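You operate a simulated robot arm through the tools that you are given. There is no shell and no other tool. Be economical: measure what you need, move in short steps, check, and stop when the job is done.

The job below is to be done with a simulated robot arm. You get a single attempt, and the scene is never put back.

Task
Swap the strapped lot 47 roll for the loose bench roll, then strap to the job card's pull.
Fine: one press of the release button; leave the lot 47 roll on the bench; never pull past the card's figure; lever back up.

The check looks at the end state, three seconds after you hand in, the way a careful person would. Anything else that was tipped, shoved, dropped, spilled or broken makes it a failure.

Robot
A 6-joint arm with a two-finger parallel gripper, fixed in place. Base frame: the origin is at the foot of the arm, x ahead of it, y to its left, z up; the work surface is at about z = 912. Readings come in mm, rad, newtons and seconds.
With the tool pointing down near the work surface it reaches from about 360 to 820 mm from the base axis. Its first joint turns from -2.897 to 2.897 rad. Payload 3.91 kg.
The TCP is the grasp point between the finger pads, 30 mm short of the fingertips. In the tool frame z runs along the fingers and y along their closing line. Largest opening 110 mm; finger width 20, thickness 10; the body of the gripper, 48 by 112 mm, starts 55 mm behind the TCP.
Orientation is told as [roll, pitch, yaw] about the base's x, y, z axes, in that order, counted from this pose: with the fingers straight down and closing along the base's y, the tool's x points along the base's -x, its y along +y and its z along -z.

Tools
- The arm moves only by the tool drive_tool. Its argument "moves" is a list of rows, each an object of numbers (a shift or turn left out is 0, a gripper value left out holds the last): "claw": the closure in counts, from 0 (fully open) to 255 (shut); "x", "y", "z": the shift along the base's x, y, z in mm; "wx", "wy", "wz": the turn, a rotation vector about the base's x, y, z in rad. In form: [{"claw": .., "x": .., "y": .., "z": .., "wx": .., "wy": .., "wz": ..}, ...]. A call has 1 to 8 rows; each row shifts and turns the commanded pose from where the row before left it. Each row takes 0.2 s and may step no farther than 50 mm and 0.15 rad from the row before; otherwise, or with a gripper value out of range, the whole call is refused. Where a pose cannot be reached the arm comes as near as it can. A force on the tool above 90 N (or 10 N above the force at the start of the call, whichever is more), or a blocked arm, ends the call early, and 0.2 s more pass. Each finger travels about 45 mm/s and halts on what it meets, pressing with about 43 N; the grip force reading is that of the motor and also rises with nothing between the fingers. The clock runs only during rows and for 0.2 s after the last one: add rows that do not move to give the fingers time. It gives the time, the measured TCP pose, the force on the tool (base axes), the opening and the grip force at its end, in the units of the frame above (readings bear some noise), with the torque about the TCP (base axes, N m) and any sound that the robot's microphone picked up.
- Cameras (640 x 400 px; columns grow to the right, rows downward): "scene" is fixed at [385.4, -495.4, 1671.3]; the picture's right is [0.97, -0.25, 0.00], its down [-0.15, -0.61, -0.78] and it looks along [0.19, 0.75, -0.63] (base axes); focal length 285 px, centre (320, 200). "wrist" rides on the gripper at [77, 7, -115] in the tool frame; the picture's right is [-0.09, 1.00, 0.00], its down [-0.80, -0.07, -0.59] and it looks along [-0.59, -0.05, 0.80] (tool axes); focal length 270 px, centre (320, 200). There is no depth. A picture from a camera that has moved, and an enlarged one, comes with that camera's place and axes in the base frame and with its lens. The place of the scene camera against the robot may be out by one fixed shift of up to 18 mm in any direction.
- snapshot(camera): a new picture of that camera. No time passes.
- move_column(by): slides the trunk up (or, below 0, down) by that many mm; the arm rides with it, the base frame stays. It gives what a move gives, with no picture.
- inspect(camera, box): a new picture of the part [left, top, right, bottom] of that camera's present view, enlarged. No time passes.
- close_job(): hands the job in; it is judged then, once.

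Work in short steps. Places have to be worked out from the pictures, the camera data and where the tool is seen: move nearer, look again, correct. Check each grasp and each placing, and mend what went wrong. You have 120 turns and 68 pictures in all, those below and enlarged ones among them. Open the gripper and draw the arm clear of the work before you hand the job in, unless the task says otherwise; then end with one line.

The tools are called after "Emit:" as name(argument=value, ...) on one line, values as JSON. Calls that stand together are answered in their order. drive_tool: Moves the arm, as the interface text tells. Its arguments: {"type":"object","properties":{"moves":{"type":"array","items":{"type":"object","properties":{"claw":{"type":"number"},"x":{"type":"number"},"y":{"type":"number"},"z":{"type":"number"},"wx":{"type":"number"},"wy":{"type":"number"},"wz":{"type":"number"}}}}},"required":["moves"]} The other tools are called the same way: move_column (by) slides the trunk up or down; snapshot (camera) takes a picture; inspect (camera, box) takes an enlarged picture of a part of a camera's view; close_job () hands the job in.

At the start:

```text
clock: 0.0
position: [321.9, 285.2, 1461.8]
ee_rot: [-0.001, -0.002, 0.0]
force: [-0.1, 0.3, -0.2]
ft_torque: [-0.01, 0.01, -0.02]
opening: 110.2
finger_force: 0.1
trunk travel left (down, up): [-575.0, 35.0]
```

scene: 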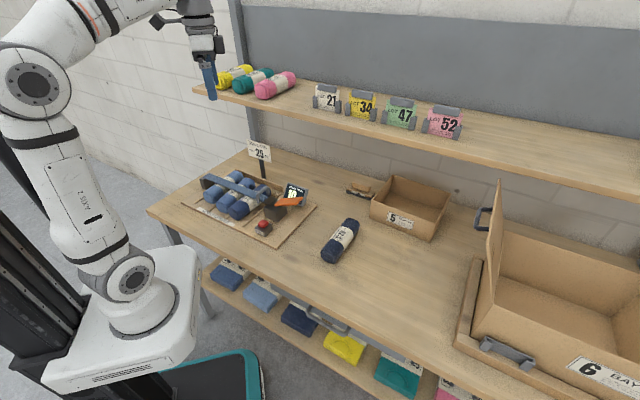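
wrist: 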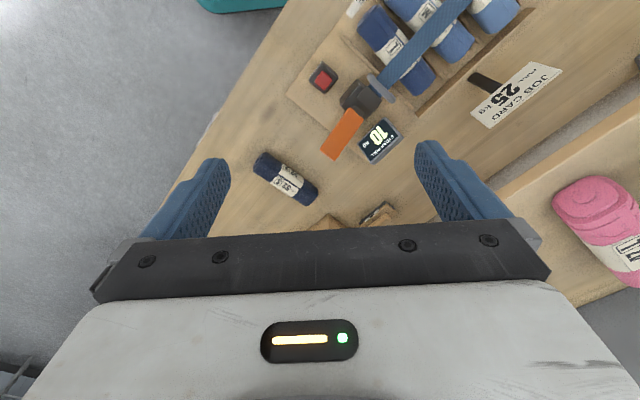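

I'll look closely at the strapping fixture, the loose roll and the job card before moving.

Emit:
inspect(camera="scene", box=[170, 130, 370, 260])

Emit:
inspect(camera="wrist", box=[240, 0, 580, 215])

```text
3.08 times, centred on (270, 195) of scene
camera zoom: at [385.4, -495.4, 1671.3], right [0.97, -0.25, 0.0], down [-0.15, -0.61, -0.78], along [0.19, 0.75, -0.63], focal length 878 px, centre (474, 215)
```

zoom: 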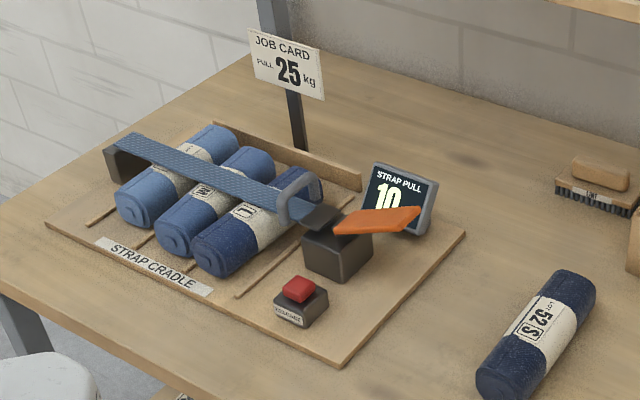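

```text
1.86 times, centred on (410, 108) of wrist
camera zoom: at [245.0, 291.2, 1576.3], right [0.09, 1.0, 0.0], down [0.8, -0.07, 0.6], along [0.59, -0.05, -0.8], focal length 503 px, centre (153, 372)
```

zoom: 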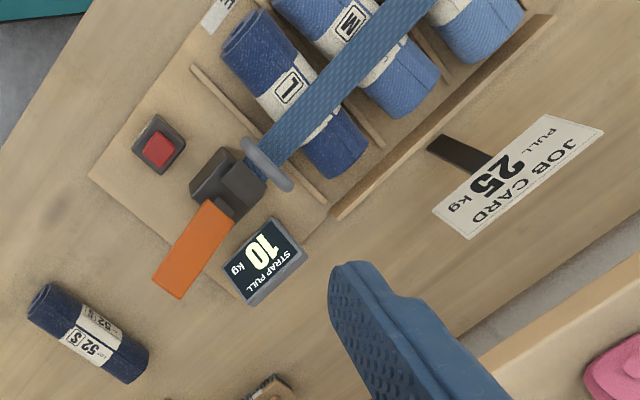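

The fixture and rolls lie at about 45° to the base, so I'll yaw the tool by about 45° and bring the wrist camera down over the cradle to read the labels.

Emit:
drive_tool(moves=[{"x": -19, "y": 11, "z": -33, "wz": 0.13}, {"x": -19, "y": 11, "z": -33, "wz": 0.13}, {"x": -19, "y": 11, "z": -33, "wz": 0.13}, {"x": -19, "y": 11, "z": -33, "wz": 0.13}, {"x": -19, "y": 11, "z": -33, "wz": 0.13}, {"x": -19, "y": 11, "z": -33, "wz": 0.13}])

Emit:
snapshot(camera="wrist")

```text
clock: 1.4
position: [207.6, 351.3, 1263.4]
ee_rot: [0.0, -0.001, 0.785]
force: [0.0, 0.5, -0.7]
ft_torque: [-0.01, -0.02, -0.01]
opening: 110.0
finger_force: 0.2
trunk travel left (down, up): [-575.0, 35.0]
```

```text
63 pictures are left
camera wrist: at [148.2, 301.0, 1378.4], right [-0.64, 0.77, 0.0], down [0.62, 0.52, 0.6], along [0.46, 0.38, -0.8], focal length 270 px, centre (320, 200)
```

wrist: 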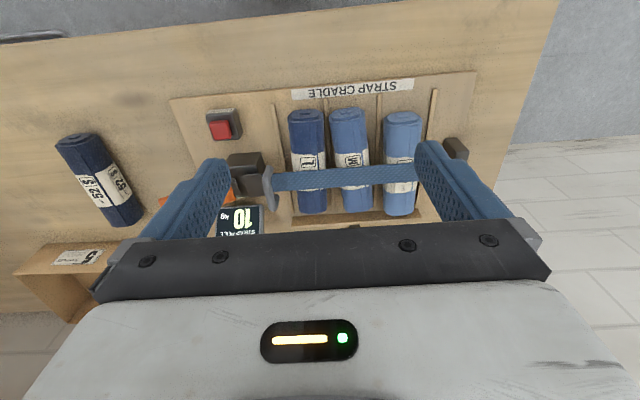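

Emit:
inspect(camera="wrist", box=[270, 90, 450, 225])

Emit:
inspect(camera="scene", box=[195, 160, 315, 240])

```text
2.96 times, centred on (360, 158) of wrist
camera zoom: at [148.2, 301.0, 1378.4], right [-0.64, 0.77, 0.0], down [0.62, 0.52, 0.6], along [0.46, 0.38, -0.8], focal length 801 px, centre (202, 326)
```

zoom: 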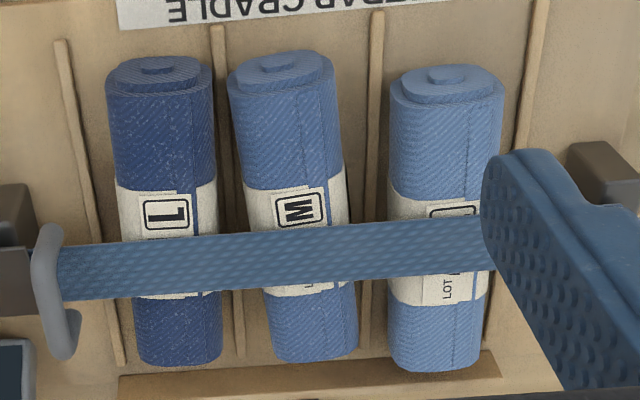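

```text
5.00 times, centred on (255, 200) of scene
camera zoom: at [385.4, -495.4, 1671.3], right [0.97, -0.25, 0.0], down [-0.15, -0.61, -0.78], along [0.19, 0.75, -0.63], focal length 1426 px, centre (645, 200)
```

zoom: 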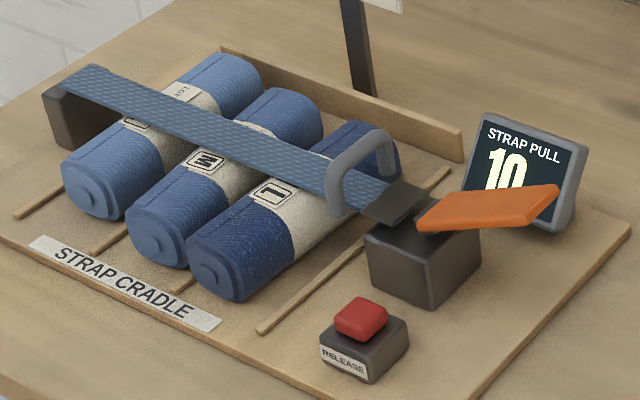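

Lot numbers are hidden beneath the strap, so releasing comes first. From two views the button sits at about (383, 285, ~955). I'll close the fingers and hover above it.

Emit:
drive_tool(moves=[{"claw": 255, "x": 25, "y": -9.4, "z": -33}, {"x": 25, "y": -9.4, "z": -33}, {"x": 25, "y": -9.4, "z": -33}, {"x": 25, "y": -9.4, "z": -33}, {"x": 25, "y": -9.4, "z": -33}, {"x": 25, "y": -9.4, "z": -33}, {"x": 25, "y": -9.4, "z": -30}])

Emit:
snapshot(camera="wrist")

Emit:
inspect(camera="scene", box=[200, 140, 340, 250])

```text
clock: 3.0
position: [383.2, 284.1, 1035.8]
ee_rot: [0.001, 0.002, 0.781]
force: [-0.1, -1.3, -0.2]
ft_torque: [-0.01, 0.0, 0.0]
opening: 0.2
finger_force: 32.2
trunk travel left (down, up): [-575.0, 35.0]
```

```text
60 pictures are left
camera wrist: at [325.0, 234.7, 1149.5], right [-0.64, 0.77, 0.0], down [0.62, 0.51, 0.6], along [0.46, 0.38, -0.8], focal length 270 px, centre (320, 200)
```

wrist: 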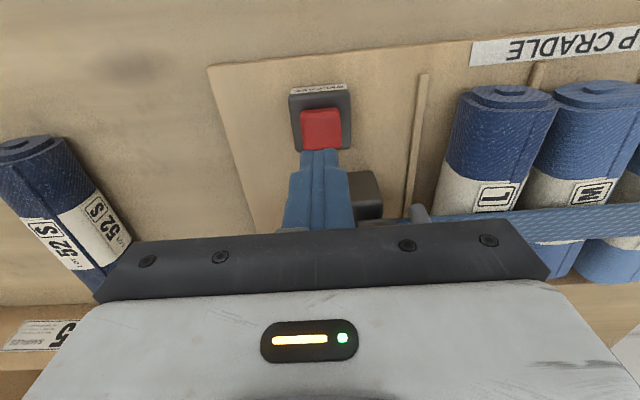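

```text
3.64 times, centred on (270, 195) of scene
camera zoom: at [385.4, -495.4, 1671.3], right [0.97, -0.25, 0.0], down [-0.15, -0.61, -0.78], along [0.19, 0.75, -0.63], focal length 1037 px, centre (502, 218)
```

zoom: 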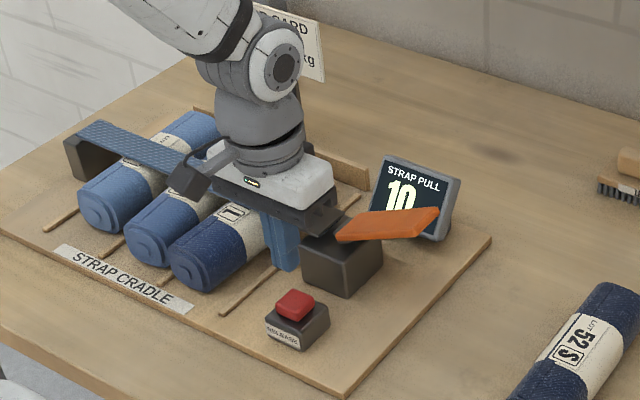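

The button triangulates to (384, 284, top ~952), directly under the fingertips. Descending to just above it, then pressing in small steps.

Emit:
drive_tool(moves=[{"z": -24}, {"z": -22}, {"z": -2}])

Emit:
inspect(camera="scene", box=[200, 140, 340, 250])

```text
clock: 3.8
position: [382.6, 283.8, 987.2]
ee_rot: [0.0, -0.003, 0.782]
force: [0.3, -0.3, 1.3]
ft_torque: [0.0, -0.01, -0.02]
opening: 0.0
finger_force: 37.5
trunk travel left (down, up): [-575.0, 35.0]
```

```text
3.64 times, centred on (270, 195) of scene
camera zoom: at [385.4, -495.4, 1671.3], right [0.97, -0.25, 0.0], down [-0.15, -0.61, -0.78], along [0.19, 0.75, -0.63], focal length 1037 px, centre (502, 218)
```

zoom: 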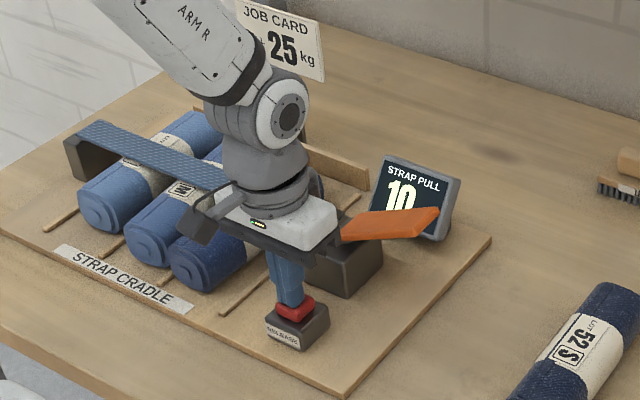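

Fingertips appear about at the button. Now pressing gently downward in 2 mm steps.

Emit:
drive_tool(moves=[{"z": -2}, {"z": -2}, {"z": -2}, {"z": -2}])

```text
clock: 4.8
position: [382.7, 284.2, 980.0]
ee_rot: [-0.001, -0.002, 0.783]
force: [1.7, -1.9, 6.6]
ft_torque: [-0.1, -0.03, -0.01]
opening: 0.3
finger_force: 37.6
trunk travel left (down, up): [-575.0, 35.0]
heard: click
```

A click was heard at contact. Lifting straight up and checking the strap.

Emit:
drive_tool(moves=[{"z": 30}, {"z": 45}, {"z": 45}, {"z": 45}])

Emit:
inspect(camera="scene", box=[180, 140, 320, 250])

Emit:
snapshot(camera="wrist")

```text
clock: 5.8
position: [382.7, 281.8, 1146.1]
ee_rot: [-0.001, -0.001, 0.782]
force: [-0.9, -0.4, 0.5]
ft_torque: [-0.01, 0.0, 0.02]
opening: 0.0
finger_force: 38.1
trunk travel left (down, up): [-575.0, 35.0]
```

```text
3.64 times, centred on (250, 195) of scene
camera zoom: at [385.4, -495.4, 1671.3], right [0.97, -0.25, 0.0], down [-0.15, -0.61, -0.78], along [0.19, 0.75, -0.63], focal length 1037 px, centre (574, 218)
```

zoom: 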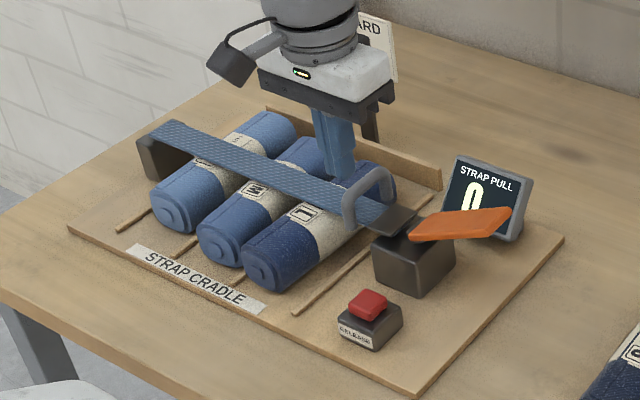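

```text
56 pictures are left
camera wrist: at [323.2, 233.7, 1261.3], right [-0.64, 0.77, 0.0], down [0.62, 0.51, 0.6], along [0.46, 0.38, -0.8], focal length 270 px, centre (320, 200)
```

wrist: 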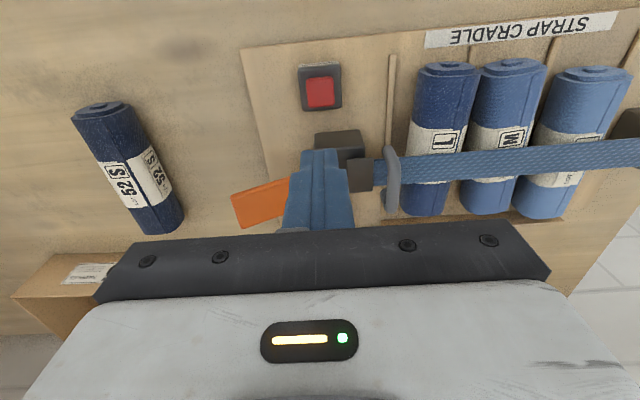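

The display reads 0, so the strap is released but still lies across the rolls. There is a grey loop handle at its buckle end. I'll look closely at that and the labels.

Emit:
inspect(camera="wrist", box=[300, 50, 640, 230])

Emit:
inspect(camera="scene", box=[205, 165, 300, 225])

```text
1.88 times, centred on (470, 140) of wrist
camera zoom: at [323.2, 233.7, 1261.3], right [-0.64, 0.77, 0.0], down [0.62, 0.51, 0.6], along [0.46, 0.38, -0.8], focal length 509 px, centre (38, 313)
```

zoom: 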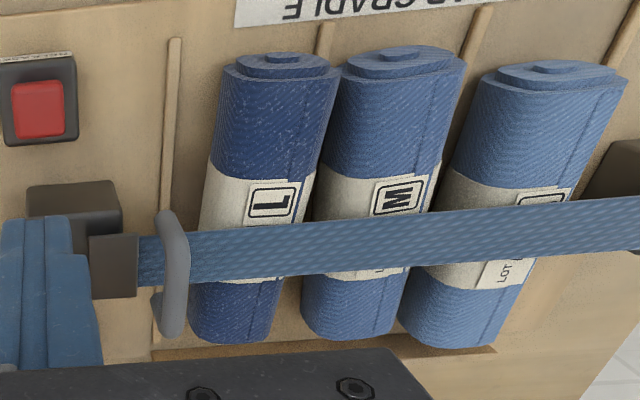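

```text
6.67 times, centred on (252, 195) of scene
camera zoom: at [385.4, -495.4, 1671.3], right [0.97, -0.25, 0.0], down [-0.15, -0.61, -0.78], along [0.19, 0.75, -0.63], focal length 1901 px, centre (770, 233)
```

zoom: 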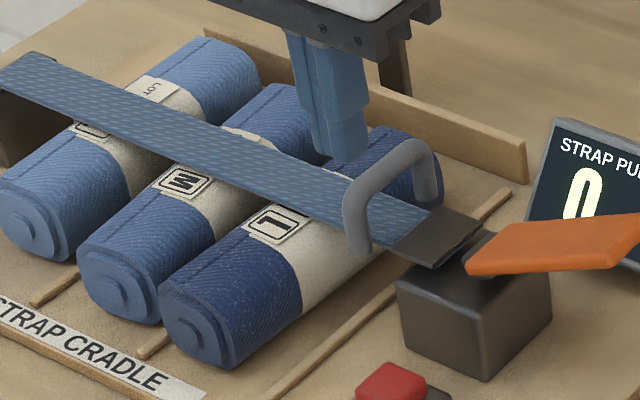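

After release the strap end (with the loop handle) seems meant to be lifted about its far post. The handle bar triangulates to about (396, 400, 1002). I'll hover above it with the fingers about 45 mm open.

Emit:
drive_tool(moves=[{"claw": 150, "x": 5, "y": 40, "z": -5}, {"x": 5, "y": 40, "z": -15}, {"x": 3, "y": 38, "z": -25}, {"z": -25}])

Emit:
snapshot(camera="wrist")

Emit:
inspect(camera="scene", box=[200, 150, 320, 230])

```text
clock: 6.8
position: [396.2, 403.5, 1074.2]
ee_rot: [-0.001, -0.002, 0.782]
force: [0.9, -0.2, -0.3]
ft_torque: [0.01, 0.0, 0.0]
opening: 45.4
finger_force: 0.1
trunk travel left (down, up): [-575.0, 35.0]
```

```text
53 pictures are left
camera wrist: at [337.3, 354.2, 1188.6], right [-0.64, 0.77, 0.0], down [0.62, 0.51, 0.6], along [0.46, 0.38, -0.8], focal length 270 px, centre (320, 200)
```

wrist: 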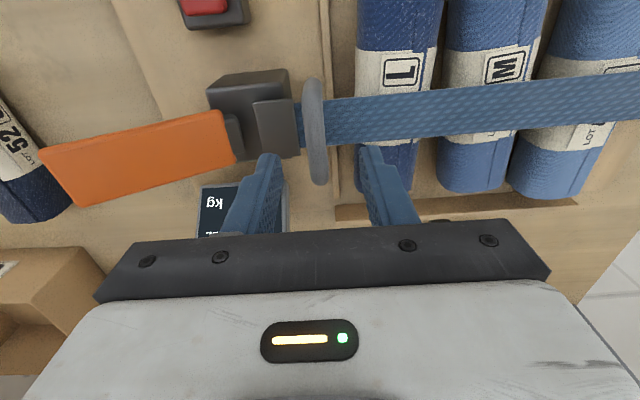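

```text
5.00 times, centred on (260, 190) of scene
camera zoom: at [385.4, -495.4, 1671.3], right [0.97, -0.25, 0.0], down [-0.15, -0.61, -0.78], along [0.19, 0.75, -0.63], focal length 1426 px, centre (620, 250)
```

zoom: 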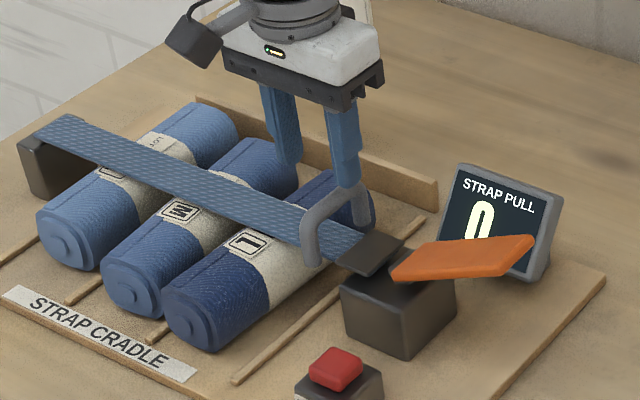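

Bar confirmed at (398, 400, 1002), the fingers straddle it, and the strap lies ~40 mm lower. Descending to TCP z≈1007 and closing.

Emit:
drive_tool(moves=[{"x": 1, "y": -3, "z": -35}, {"z": -32}, {"claw": 255}, {}, {}])

Emit:
snapshot(camera="wrist")

```text
clock: 8.0
position: [395.7, 399.6, 1007.2]
ee_rot: [0.0, -0.003, 0.782]
force: [-1.7, 0.1, -0.3]
ft_torque: [0.05, -0.06, 0.11]
opening: 13.6
finger_force: 40.0
trunk travel left (down, up): [-575.0, 35.0]
```

```text
51 pictures are left
camera wrist: at [338.1, 350.7, 1122.3], right [-0.64, 0.77, 0.0], down [0.62, 0.51, 0.6], along [0.46, 0.38, -0.8], focal length 270 px, centre (320, 200)
```

wrist: 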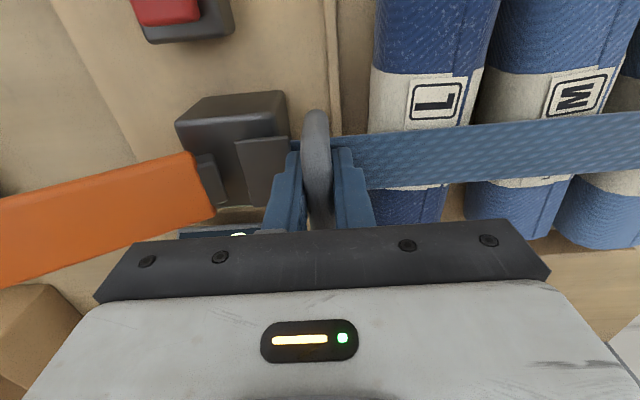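

Handle is gripped (13.6 mm). Lifting a small arc about the estimated hinge, tilting with the strap, and watching forces.

Emit:
drive_tool(moves=[{"x": -0.7, "y": 0.7, "z": 16, "wx": -0.035, "wy": -0.035}, {"x": -2, "y": 2, "z": 16, "wx": -0.035, "wy": -0.035}])

Emit:
snapshot(camera="scene")

```text
clock: 8.6
position: [393.7, 404.1, 1039.4]
ee_rot: [-0.099, -0.001, 0.782]
force: [-3.0, 7.3, -1.8]
ft_torque: [-0.2, 0.06, 0.1]
opening: 13.2
finger_force: 44.6
trunk travel left (down, up): [-575.0, 35.0]
```

```text
50 pictures are left
```

scene: 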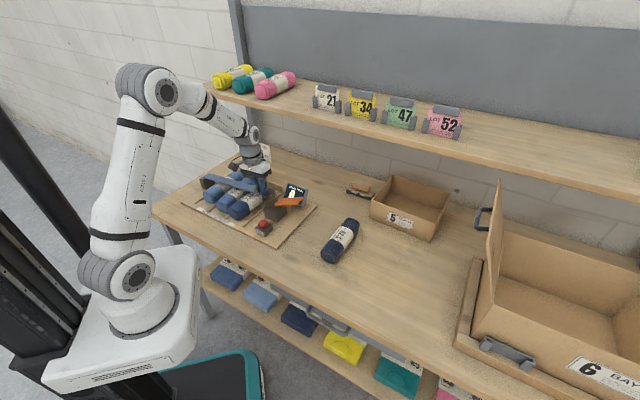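

The strap rises with small forces. The slight sideways pull says to bear more toward the hinge. Continuing the arc.

Emit:
drive_tool(moves=[{"x": -4, "y": 4, "z": 16, "wx": -0.035, "wy": -0.035}, {"x": -4, "y": 4, "z": 16, "wx": -0.035, "wy": -0.035}, {"x": -4.5, "y": 4.5, "z": 15.5, "wx": -0.035, "wy": -0.035}, {"x": -4.5, "y": 4.5, "z": 15.5, "wx": -0.035, "wy": -0.035}])

Emit:
inspect(camera="scene", box=[180, 110, 320, 240])

Emit:
snapshot(camera="wrist")

```text
clock: 9.6
position: [378.6, 417.8, 1103.5]
ee_rot: [-0.297, -0.002, 0.782]
force: [15.3, -9.4, 7.1]
ft_torque: [-0.1, 0.23, 0.08]
opening: 13.1
finger_force: 45.0
trunk travel left (down, up): [-575.0, 35.0]
```

```text
3.08 times, centred on (250, 175) of scene
camera zoom: at [385.4, -495.4, 1671.3], right [0.97, -0.25, 0.0], down [-0.15, -0.61, -0.78], along [0.19, 0.75, -0.63], focal length 878 px, centre (535, 277)
```

zoom: 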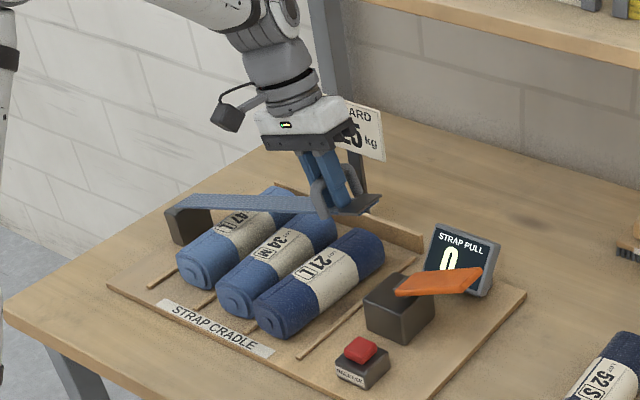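

```text
48 pictures are left
camera wrist: at [296.8, 391.9, 1210.9], right [-0.61, 0.74, -0.29], down [0.49, 0.64, 0.59], along [0.62, 0.22, -0.75], focal length 270 px, centre (320, 200)
```

wrist: 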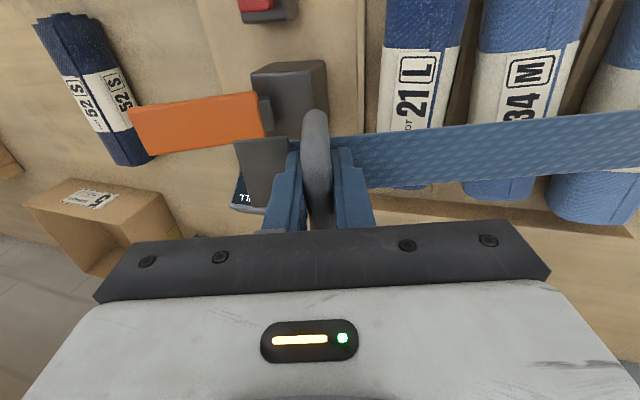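

Labels now read: 21 L, 34 M and **47** on the leftmost roll. Continuing the arc with a slight correction outward.

Emit:
drive_tool(moves=[{"x": -2, "y": 2, "z": 15, "wx": -0.0354, "wy": -0.0354}, {"x": -4.6, "y": 4.6, "z": 15, "wx": -0.0354, "wy": -0.0354}, {"x": -5.4, "y": 5.4, "z": 14.6, "wx": -0.0354, "wy": -0.0354}, {"x": -6, "y": 6, "z": 14.2, "wx": -0.0354, "wy": -0.0354}, {"x": -6.4, "y": 6.4, "z": 13.7, "wx": -0.0354, "wy": -0.0354}, {"x": -6.9, "y": 6.9, "z": 13.2, "wx": -0.0354, "wy": -0.0354}])

```text
clock: 11.0
position: [343.1, 454.5, 1185.7]
ee_rot: [-0.599, -0.001, 0.785]
force: [-14.5, 14.7, -20.0]
ft_torque: [-0.01, -0.25, 0.17]
opening: 13.2
finger_force: 45.0
trunk travel left (down, up): [-575.0, 35.0]
```

Pulled inward and down, so the true radius is slightly smaller. Let me look at the hinge geometry.

Emit:
inspect(camera="scene", box=[180, 90, 320, 220])

```text
3.08 times, centred on (250, 155) of scene
camera zoom: at [385.4, -495.4, 1671.3], right [0.97, -0.25, 0.0], down [-0.15, -0.61, -0.78], along [0.19, 0.75, -0.63], focal length 878 px, centre (535, 338)
```

zoom: 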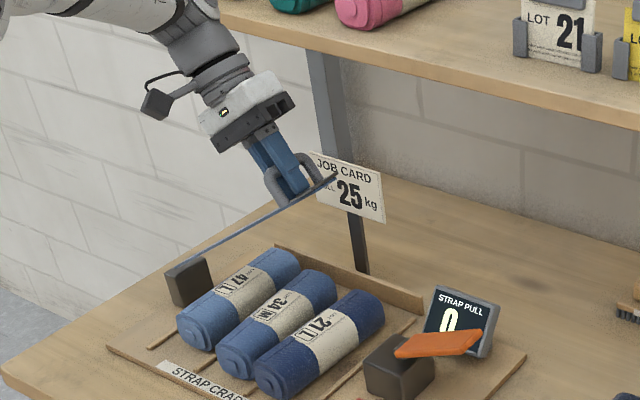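

The strap is a rigid arm hinged at the post top. Refit gives radius ~300 mm; continuing the arc toward vertical.

Emit:
drive_tool(moves=[{"x": -12.5, "y": 12.5, "z": 13, "wx": -0.0495, "wy": -0.0495}, {"x": -11.2, "y": 11.2, "z": 14, "wx": -0.0495, "wy": -0.0495}, {"x": -11.8, "y": 11.8, "z": 12.9, "wx": -0.0495, "wy": -0.0495}, {"x": -12.4, "y": 12.4, "z": 11.7, "wx": -0.0495, "wy": -0.0495}])

```text
clock: 12.0
position: [299.4, 498.4, 1242.6]
ee_rot: [-0.879, -0.007, 0.784]
force: [5.1, -3.8, 8.4]
ft_torque: [-0.17, 0.47, -0.4]
opening: 13.1
finger_force: 45.2
trunk travel left (down, up): [-575.0, 35.0]
```

Forces are low and the arc fits. Continuing through vertical.

Emit:
drive_tool(moves=[{"x": -12.8, "y": 12.8, "z": 12, "wx": -0.0495, "wy": -0.0495}, {"x": -13.2, "y": 13.2, "z": 10, "wx": -0.0495, "wy": -0.0495}, {"x": -13.7, "y": 13.7, "z": 8.5, "wx": -0.0495, "wy": -0.0495}, {"x": -14.1, "y": 14.1, "z": 6.8, "wx": -0.0495, "wy": -0.0495}])

Emit:
inspect(camera="scene", box=[150, 50, 320, 220])

```text
clock: 13.2
position: [266.2, 530.8, 1268.5]
ee_rot: [-1.154, -0.033, 0.793]
force: [26.9, 5.6, 31.5]
ft_torque: [-0.38, 0.79, 0.05]
opening: 13.9
finger_force: 44.7
out of reach, approached as far as the arm can: row 4
trunk travel left (down, up): [-575.0, 35.0]
stopped in row 4: the force on the tool passed its limit at 92 N (the readings are from after the stop); the commanded pose is now the measured one
```

```text
2.35 times, centred on (235, 135) of scene
camera zoom: at [385.4, -495.4, 1671.3], right [0.97, -0.25, 0.0], down [-0.15, -0.61, -0.78], along [0.19, 0.75, -0.63], focal length 671 px, centre (520, 353)
```

zoom: 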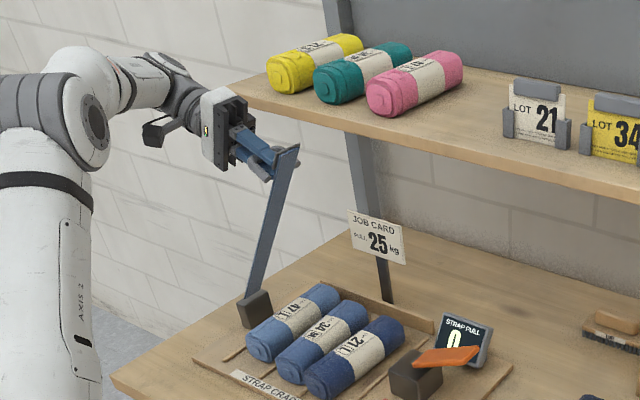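

The tilt hit the arm's reach limit with the strap near 70°. I'll unwind the tilt gradually (the round bar can turn in the pads), ease upward, and continue.

Emit:
drive_tool(moves=[{"z": 4, "x": 1, "y": -1, "wx": 0.05, "wy": 0.05}, {"wx": 0.05, "wy": 0.05}])

```text
clock: 13.8
position: [264.7, 529.8, 1269.2]
ee_rot: [-1.014, -0.026, 0.793]
force: [20.4, 8.9, 16.0]
ft_torque: [-0.62, 0.41, 0.18]
opening: 13.3
finger_force: 44.6
trunk travel left (down, up): [-575.0, 35.0]
```

Emit:
drive_tool(moves=[{"x": -8, "y": 10, "z": 6, "wx": 0.02, "wy": 0.02}, {"x": -8, "y": 8, "z": 4, "wx": 0.02, "wy": 0.02}])

```text
clock: 14.4
position: [247.8, 547.9, 1279.1]
ee_rot: [-0.956, -0.025, 0.791]
force: [11.6, 6.6, 7.5]
ft_torque: [-0.55, 0.43, -0.01]
opening: 13.5
finger_force: 45.2
trunk travel left (down, up): [-575.0, 35.0]
```

Forces drop and it moves well. Continuing.

Emit:
drive_tool(moves=[{"x": -12, "y": 13.4, "z": 6, "wx": 0.03, "wy": 0.03}, {"x": -13, "y": 13, "z": 4, "wx": 0.03, "wy": 0.03}, {"x": -13, "y": 13, "z": 3, "wx": 0.02, "wy": 0.02}, {"x": -13, "y": 13, "z": 2, "wx": 0.02, "wy": 0.02}])

Emit:
inspect(camera="scene", box=[150, 50, 320, 220])

```text
clock: 15.3
position: [216.4, 577.6, 1290.8]
ee_rot: [-0.83, -0.061, 0.785]
force: [20.1, 12.5, 25.0]
ft_torque: [-0.7, 0.42, 0.3]
opening: 13.8
finger_force: 44.9
out of reach, approached as far as the arm can: row 2, 3, 4
trunk travel left (down, up): [-575.0, 35.0]
stopped in row 4: the force on the tool passed its limit at 98 N (the readings are from after the stop); the commanded pose is now the measured one
```

```text
2.35 times, centred on (235, 135) of scene
camera zoom: at [385.4, -495.4, 1671.3], right [0.97, -0.25, 0.0], down [-0.15, -0.61, -0.78], along [0.19, 0.75, -0.63], focal length 671 px, centre (520, 353)
```

zoom: 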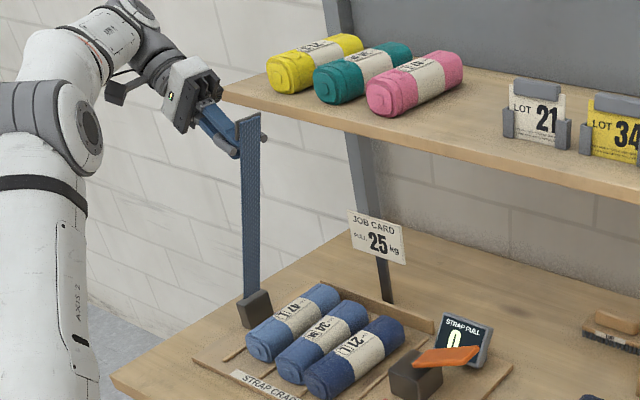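

Nearly vertical. I'll unwind more tilt in place to regain reach, then continue.

Emit:
drive_tool(moves=[{"x": 1, "y": 1, "z": 2, "wx": 0.07, "wy": 0.07}, {"wx": 0.07, "wy": 0.07}, {"wx": 0.06, "wy": 0.06}])

```text
clock: 16.1
position: [216.1, 576.4, 1289.6]
ee_rot: [-0.545, -0.049, 0.773]
force: [13.7, 8.2, 14.5]
ft_torque: [-0.74, 0.53, 0.54]
opening: 13.7
finger_force: 45.2
trunk travel left (down, up): [-575.0, 35.0]
```

Emit:
drive_tool(moves=[{"x": -10, "y": 11, "z": 4, "wx": -0.01, "wy": 0.03}, {"x": -12, "y": 12, "z": 2, "wx": 0.0, "wy": 0.03}, {"x": -12, "y": 12, "z": 1, "wx": 0.02, "wy": 0.02}])

Emit:
inspect(camera="scene", box=[150, 50, 320, 220])

```text
clock: 16.9
position: [178.1, 611.8, 1296.4]
ee_rot: [-0.486, 0.003, 0.771]
force: [1.6, 1.7, -2.2]
ft_torque: [-0.24, 0.21, 0.13]
opening: 13.5
finger_force: 44.7
trunk travel left (down, up): [-575.0, 35.0]
```

```text
2.35 times, centred on (235, 135) of scene
camera zoom: at [385.4, -495.4, 1671.3], right [0.97, -0.25, 0.0], down [-0.15, -0.61, -0.78], along [0.19, 0.75, -0.63], focal length 671 px, centre (520, 353)
```

zoom: 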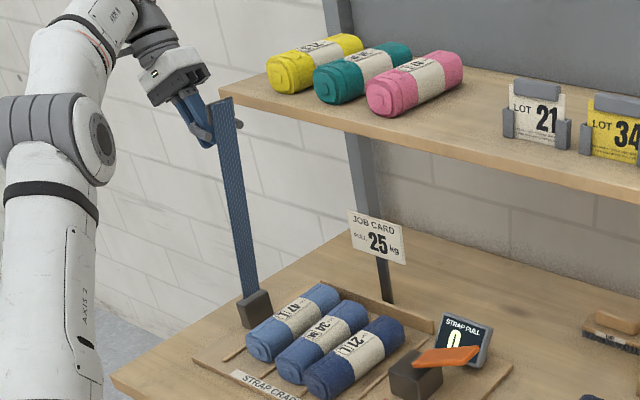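

Forces near zero; the bar is now over the hinge. Continuing past vertical, watching for a stop.

Emit:
drive_tool(moves=[{"x": -12, "y": 12, "z": -0.5, "wx": 0.02, "wy": 0.02}, {"x": -12, "y": 12, "z": -1.5, "wx": 0.02, "wy": 0.02}, {"x": -12, "y": 12, "z": -2.5, "wx": 0.02, "wy": 0.02}])

```text
clock: 17.8
position: [153.0, 635.9, 1294.4]
ee_rot: [-0.393, -0.025, 0.771]
force: [15.2, 16.0, 17.6]
ft_torque: [-0.47, 0.12, 1.06]
opening: 13.5
finger_force: 44.8
out of reach, approached as far as the arm can: row 1, 2, 3
trunk travel left (down, up): [-575.0, 35.0]
stopped in row 3: the force on the tool passed its limit at 97 N (the readings are from after the stop); the commanded pose is now the measured one
```

Reach limit again, with the strap at about vertical or just past it. I'll loosen the fingers only slightly, so the bar stays caged, and see which way the strap wants to go.

Emit:
drive_tool(moves=[{"claw": 190}, {}, {}])

Emit:
snapshot(camera="wrist")

Emit:
inspect(camera="scene", box=[150, 50, 320, 220])

```text
clock: 18.6
position: [152.3, 635.6, 1290.4]
ee_rot: [-0.397, -0.017, 0.77]
force: [17.1, 17.5, 1.5]
ft_torque: [-0.14, 0.09, 0.46]
opening: 28.0
finger_force: 0.3
trunk travel left (down, up): [-575.0, 35.0]
```

```text
43 pictures are left
camera wrist: at [61.2, 618.4, 1393.9], right [-0.57, 0.73, -0.38], down [0.45, 0.67, 0.59], along [0.68, 0.16, -0.71], focal length 270 px, centre (320, 200)
```

wrist: 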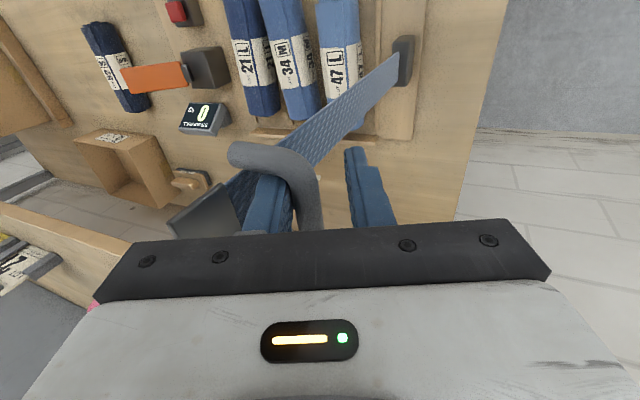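

```text
2.35 times, centred on (235, 135) of scene
camera zoom: at [385.4, -495.4, 1671.3], right [0.97, -0.25, 0.0], down [-0.15, -0.61, -0.78], along [0.19, 0.75, -0.63], focal length 671 px, centre (520, 353)
```

zoom: 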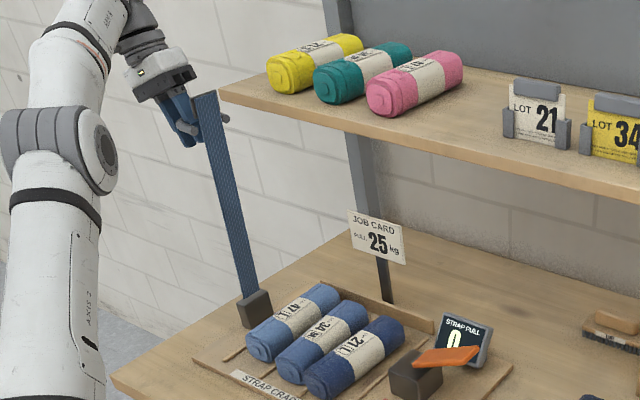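

The bar leans lightly on the right finger, so the strap hasn't gone over yet. With the bar still caged, I'll re-centre along the axis and reduce tilt to regain reach.

Emit:
drive_tool(moves=[{"x": 2, "y": 2, "wx": 0.05, "wy": 0.05, "z": 2}, {"x": 1.5, "y": 1.5, "wx": 0.05, "wy": 0.05, "z": 2}, {"wx": 0.04, "wy": 0.04}])

```text
clock: 19.4
position: [152.1, 636.9, 1298.8]
ee_rot: [-0.198, -0.016, 0.769]
force: [0.5, 0.2, -0.1]
ft_torque: [-0.04, 0.0, -0.01]
opening: 28.4
finger_force: 0.0
trunk travel left (down, up): [-575.0, 35.0]
```

Force is zero now, so the strap isn't pushing. Nudging further left to see if it follows freely.

Emit:
drive_tool(moves=[{"x": -8, "y": 8}, {"x": -8, "y": 8}, {"x": -8, "y": 8, "z": -1}])

Emit:
snapshot(camera="wrist")

```text
clock: 20.1
position: [127.5, 662.9, 1296.4]
ee_rot: [-0.199, -0.016, 0.768]
force: [-0.5, 0.2, 0.3]
ft_torque: [-0.02, 0.03, 0.03]
opening: 28.0
finger_force: 0.0
trunk travel left (down, up): [-575.0, 35.0]
```

```text
41 pictures are left
camera wrist: at [51.7, 628.9, 1406.8], right [-0.61, 0.77, -0.2], down [0.54, 0.58, 0.61], along [0.58, 0.27, -0.77], focal length 270 px, centre (320, 200)
```

wrist: 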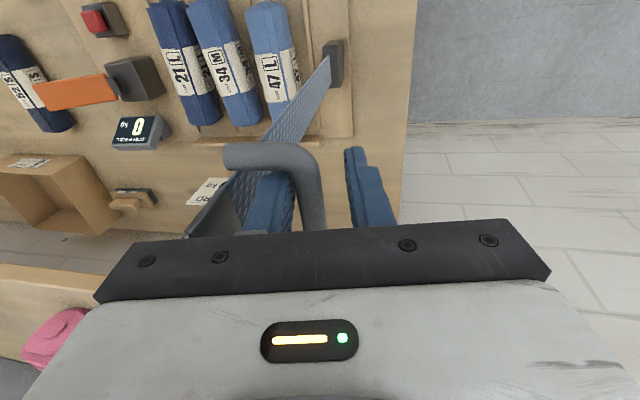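

The strap follows with negligible force and stays where it is put, so the hinge holds by friction or over-centre. Push ~25 mm more for room, then withdraw along the fingers.

Emit:
drive_tool(moves=[{"x": -8, "y": 8, "z": -1}, {"x": -8, "y": 8, "z": -2}])

Emit:
inspect(camera="scene", box=[150, 50, 320, 220])

```text
clock: 20.8
position: [129.9, 661.6, 1298.2]
ee_rot: [-0.2, -0.018, 0.766]
force: [0.7, -0.3, -0.8]
ft_torque: [-0.02, 0.0, -0.01]
opening: 28.3
finger_force: 0.1
out of reach, approached as far as the arm can: row 1, 2
trunk travel left (down, up): [-575.0, 35.0]
```

```text
2.35 times, centred on (235, 135) of scene
camera zoom: at [385.4, -495.4, 1671.3], right [0.97, -0.25, 0.0], down [-0.15, -0.61, -0.78], along [0.19, 0.75, -0.63], focal length 671 px, centre (520, 353)
```

zoom: 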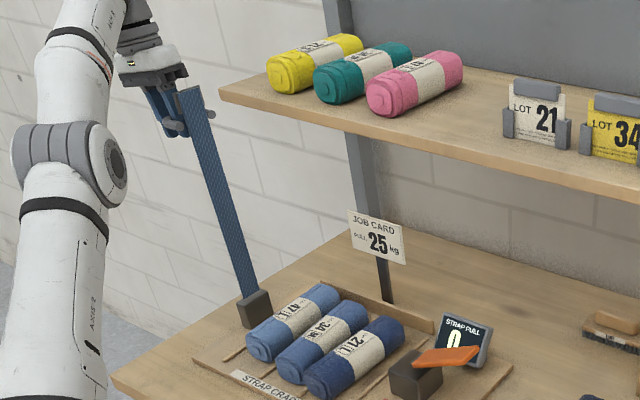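

Strap stands past vertical. Withdrawing upward along the fingers from the bar.

Emit:
drive_tool(moves=[{"x": 15, "y": -15, "z": 15}, {"x": -2, "y": 2, "z": 15}, {"x": -2, "y": 2, "z": 15}])

Emit:
snapshot(camera="wrist")

```text
clock: 21.6
position: [137.5, 636.3, 1336.0]
ee_rot: [-0.196, -0.02, 0.768]
force: [0.0, -1.5, 0.2]
ft_torque: [0.06, -0.04, 0.02]
opening: 28.3
finger_force: 0.1
out of reach, approached as far as the arm can: row 2, 3
trunk travel left (down, up): [-575.0, 35.0]
```

```text
39 pictures are left
camera wrist: at [61.4, 603.0, 1446.7], right [-0.61, 0.77, -0.19], down [0.54, 0.58, 0.61], along [0.58, 0.27, -0.77], focal length 270 px, centre (320, 200)
```

wrist: 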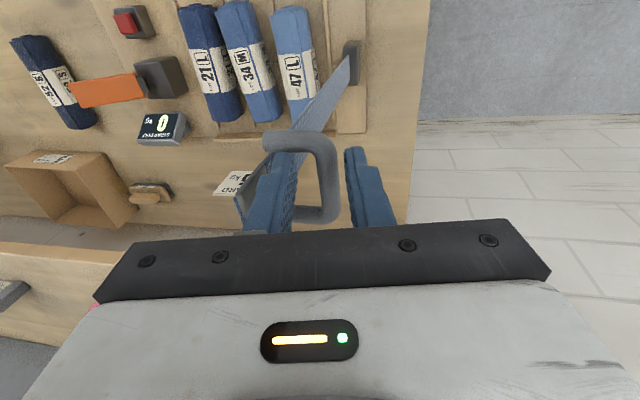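

Tips are about level with the bar top. I'll re-sync the command and rise further, reducing tilt.

Emit:
drive_tool(moves=[{"x": 15, "y": -29, "z": 8, "wx": 0.03, "wy": 0.03}, {"z": 14, "wx": 0.03, "wy": 0.03}, {"x": -3, "y": -3, "z": 16, "wx": 0.03, "wy": 0.03}, {"x": -6, "y": -6, "z": 16, "wx": 0.03, "wy": 0.03}])

Emit:
inspect(camera="scene", box=[150, 50, 320, 220])

```text
clock: 22.6
position: [146.1, 599.7, 1389.3]
ee_rot: [-0.027, -0.015, 0.765]
force: [0.4, -0.2, 0.4]
ft_torque: [0.02, -0.03, 0.02]
opening: 28.2
finger_force: 0.0
trunk travel left (down, up): [-575.0, 35.0]
```

```text
2.35 times, centred on (235, 135) of scene
camera zoom: at [385.4, -495.4, 1671.3], right [0.97, -0.25, 0.0], down [-0.15, -0.61, -0.78], along [0.19, 0.75, -0.63], focal length 671 px, centre (520, 353)
```

zoom: 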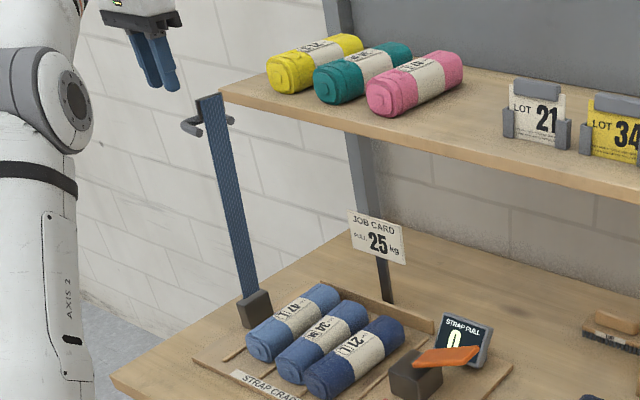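

The gripper is clear and the strap stands open. Moving to a viewpoint over the cradle to locate roll 47 and re-check the strap.

Emit:
drive_tool(moves=[{"x": 9, "y": -38, "z": -10, "claw": 0}, {"x": 9, "y": -38, "z": -20}, {"x": 8, "y": -38, "z": -25}, {"x": 8, "y": -38, "z": -25, "wx": 0.01, "wy": 0.02, "wz": 0.02}, {"x": 8, "y": -38, "z": -25}, {"x": 8, "y": -38, "z": -25}])

Emit:
snapshot(camera="wrist")

Emit:
snapshot(camera="scene")

```text
clock: 23.9
position: [195.8, 372.2, 1258.2]
ee_rot: [-0.01, -0.008, 0.783]
force: [0.8, -0.4, 0.6]
ft_torque: [-0.01, 0.02, -0.01]
opening: 110.1
finger_force: 0.0
trunk travel left (down, up): [-575.0, 35.0]
```

```text
37 pictures are left
camera wrist: at [135.4, 322.8, 1372.7], right [-0.64, 0.77, -0.01], down [0.61, 0.51, 0.6], along [0.46, 0.38, -0.8], focal length 270 px, centre (320, 200)
```

wrist: 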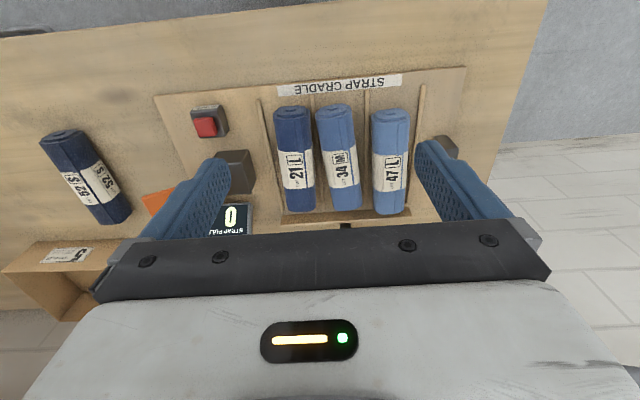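

```text
36 pictures are left
```

scene: 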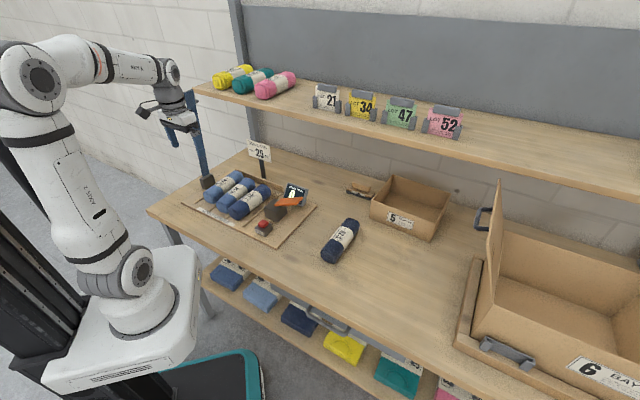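

Roll 47 is around (243, 572). I'll hover above it with fingers ~68 mm open, keeping the hand clear of the standing strap, and look again.

Emit:
drive_tool(moves=[{"claw": 97, "x": 8, "y": 33, "z": -28}, {"x": 8, "y": 33, "z": -28}, {"x": 8, "y": 33, "z": -28}, {"x": 8, "y": 33, "z": -28}, {"x": 8, "y": 33, "z": -28}, {"x": 7, "y": 32, "z": -18}])

Emit:
snapshot(camera="wrist")

Emit:
inspect(camera="scene", box=[150, 80, 300, 230])

```text
clock: 25.4
position: [243.5, 572.5, 1099.1]
ee_rot: [-0.009, -0.005, 0.786]
force: [0.1, -0.4, -1.0]
ft_torque: [0.01, 0.0, -0.03]
opening: 68.0
finger_force: 0.0
trunk travel left (down, up): [-575.0, 35.0]
```

```text
35 pictures are left
camera wrist: at [183.0, 523.2, 1213.7], right [-0.64, 0.77, -0.01], down [0.61, 0.52, 0.6], along [0.46, 0.38, -0.8], focal length 270 px, centre (320, 200)
```

wrist: 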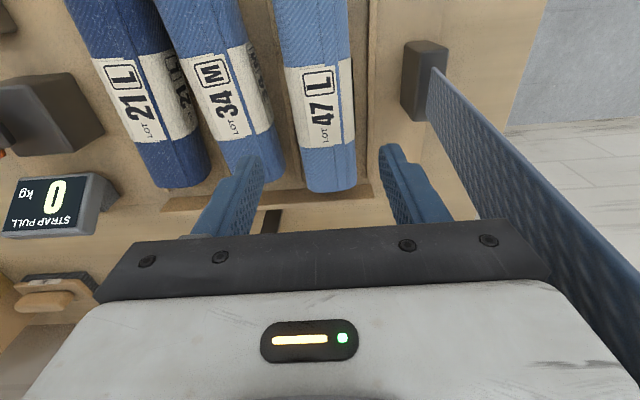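

```text
2.67 times, centred on (225, 155) of scene
camera zoom: at [385.4, -495.4, 1671.3], right [0.97, -0.25, 0.0], down [-0.15, -0.61, -0.78], along [0.19, 0.75, -0.63], focal length 761 px, centre (573, 320)
```

zoom: 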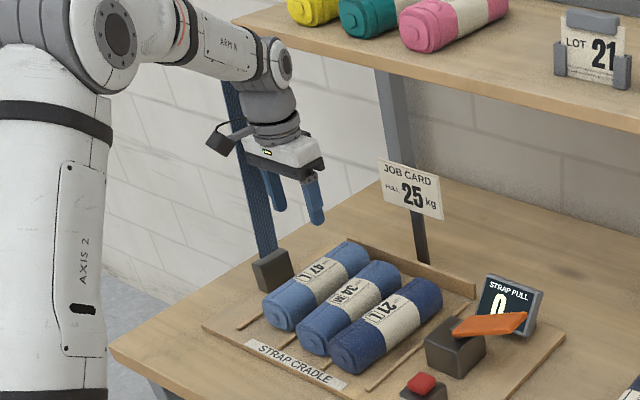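

Roll 47 is centred at s≈+2 mm from the tool, its gap to roll 34 is ~27 mm, and the strap clears the hand. Descending partway, then checking.

Emit:
drive_tool(moves=[{"x": -1.5, "y": 1.5, "z": -35, "wz": 0.01}, {"z": -35, "wz": 0.01}, {"z": -30}])

Emit:
snapshot(camera="wrist")

Emit:
inspect(camera="scene", box=[190, 130, 290, 230])

```text
clock: 26.1
position: [241.6, 571.5, 998.6]
ee_rot: [-0.008, -0.007, 0.804]
force: [-0.3, -0.5, 0.9]
ft_torque: [-0.02, 0.01, 0.01]
opening: 68.4
finger_force: 0.0
trunk travel left (down, up): [-575.0, 35.0]
```

```text
33 pictures are left
camera wrist: at [182.6, 521.6, 1113.9], right [-0.66, 0.75, -0.01], down [0.6, 0.53, 0.6], along [0.46, 0.39, -0.8], focal length 270 px, centre (320, 200)
```

wrist: 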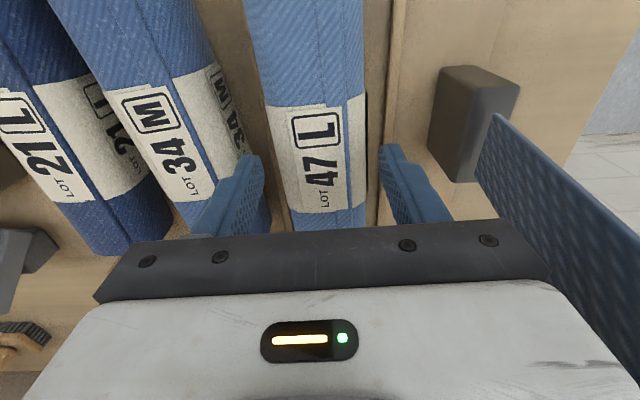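

```text
4.00 times, centred on (240, 180) of scene
camera zoom: at [385.4, -495.4, 1671.3], right [0.97, -0.25, 0.0], down [-0.15, -0.61, -0.78], along [0.19, 0.75, -0.63], focal length 1141 px, centre (640, 280)
```

zoom: 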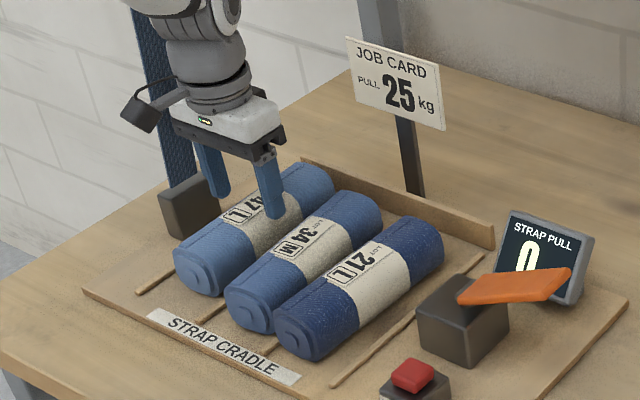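

The roll looks ~60 mm in diameter and I'm ~2 mm off, so I'll open to 75 mm, correct, and descend to TCP z≈956.

Emit:
drive_tool(moves=[{"claw": 81, "x": 1, "y": -1}, {"z": -12}, {"z": -12}, {"z": -12}, {"z": -6}])

Emit:
snapshot(camera="wrist")

```text
clock: 27.4
position: [242.4, 571.1, 958.3]
ee_rot: [-0.007, -0.004, 0.805]
force: [0.0, 0.1, 0.6]
ft_torque: [0.01, 0.01, -0.02]
opening: 75.1
finger_force: 0.1
trunk travel left (down, up): [-575.0, 35.0]
```

```text
31 pictures are left
camera wrist: at [183.6, 520.4, 1072.5], right [-0.66, 0.75, -0.01], down [0.6, 0.53, 0.6], along [0.46, 0.39, -0.8], focal length 270 px, centre (320, 200)
```

wrist: 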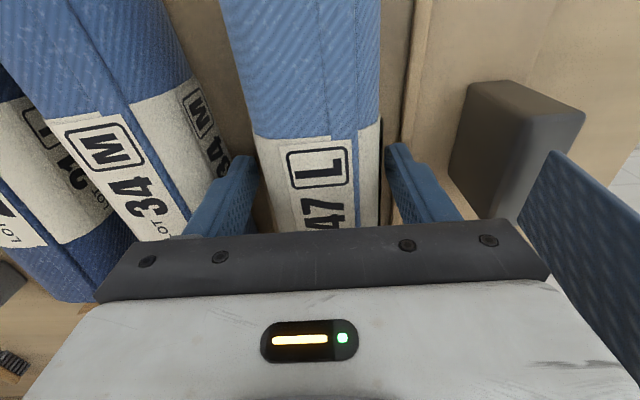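

Fingers straddle roll 47 without contact. Closing.

Emit:
drive_tool(moves=[{"claw": 150}, {"claw": 255}, {}, {}])

```text
clock: 28.4
position: [242.3, 570.3, 958.1]
ee_rot: [-0.007, -0.004, 0.806]
force: [-0.9, 1.1, 1.8]
ft_torque: [0.04, -0.04, 0.15]
opening: 59.6
finger_force: 42.8
trunk travel left (down, up): [-575.0, 35.0]
```

Roll 47 is gripped at 59.6 mm. Lifting straight up.

Emit:
drive_tool(moves=[{"z": 15}, {"z": 30}, {"z": 35}, {"z": 40}, {"z": 40}])

Emit:
inspect(camera="scene", box=[170, 80, 370, 260])

```text
clock: 29.6
position: [242.4, 569.3, 1117.5]
ee_rot: [-0.007, -0.006, 0.804]
force: [0.4, 0.4, -2.6]
ft_torque: [-0.03, -0.01, 0.01]
opening: 59.7
finger_force: 43.4
trunk travel left (down, up): [-575.0, 35.0]
```

```text
2.22 times, centred on (270, 170) of scene
camera zoom: at [385.4, -495.4, 1671.3], right [0.97, -0.25, 0.0], down [-0.15, -0.61, -0.78], along [0.19, 0.75, -0.63], focal length 634 px, centre (431, 267)
```

zoom: 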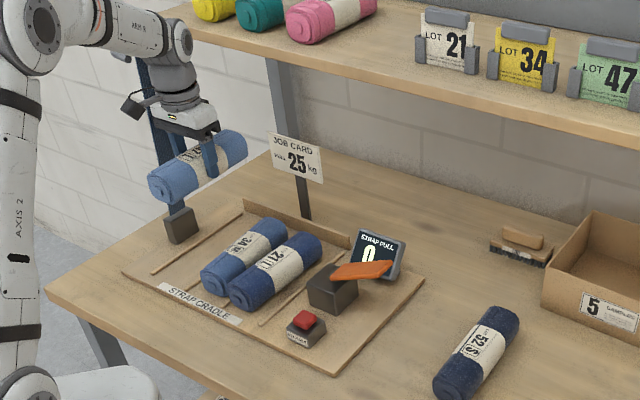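

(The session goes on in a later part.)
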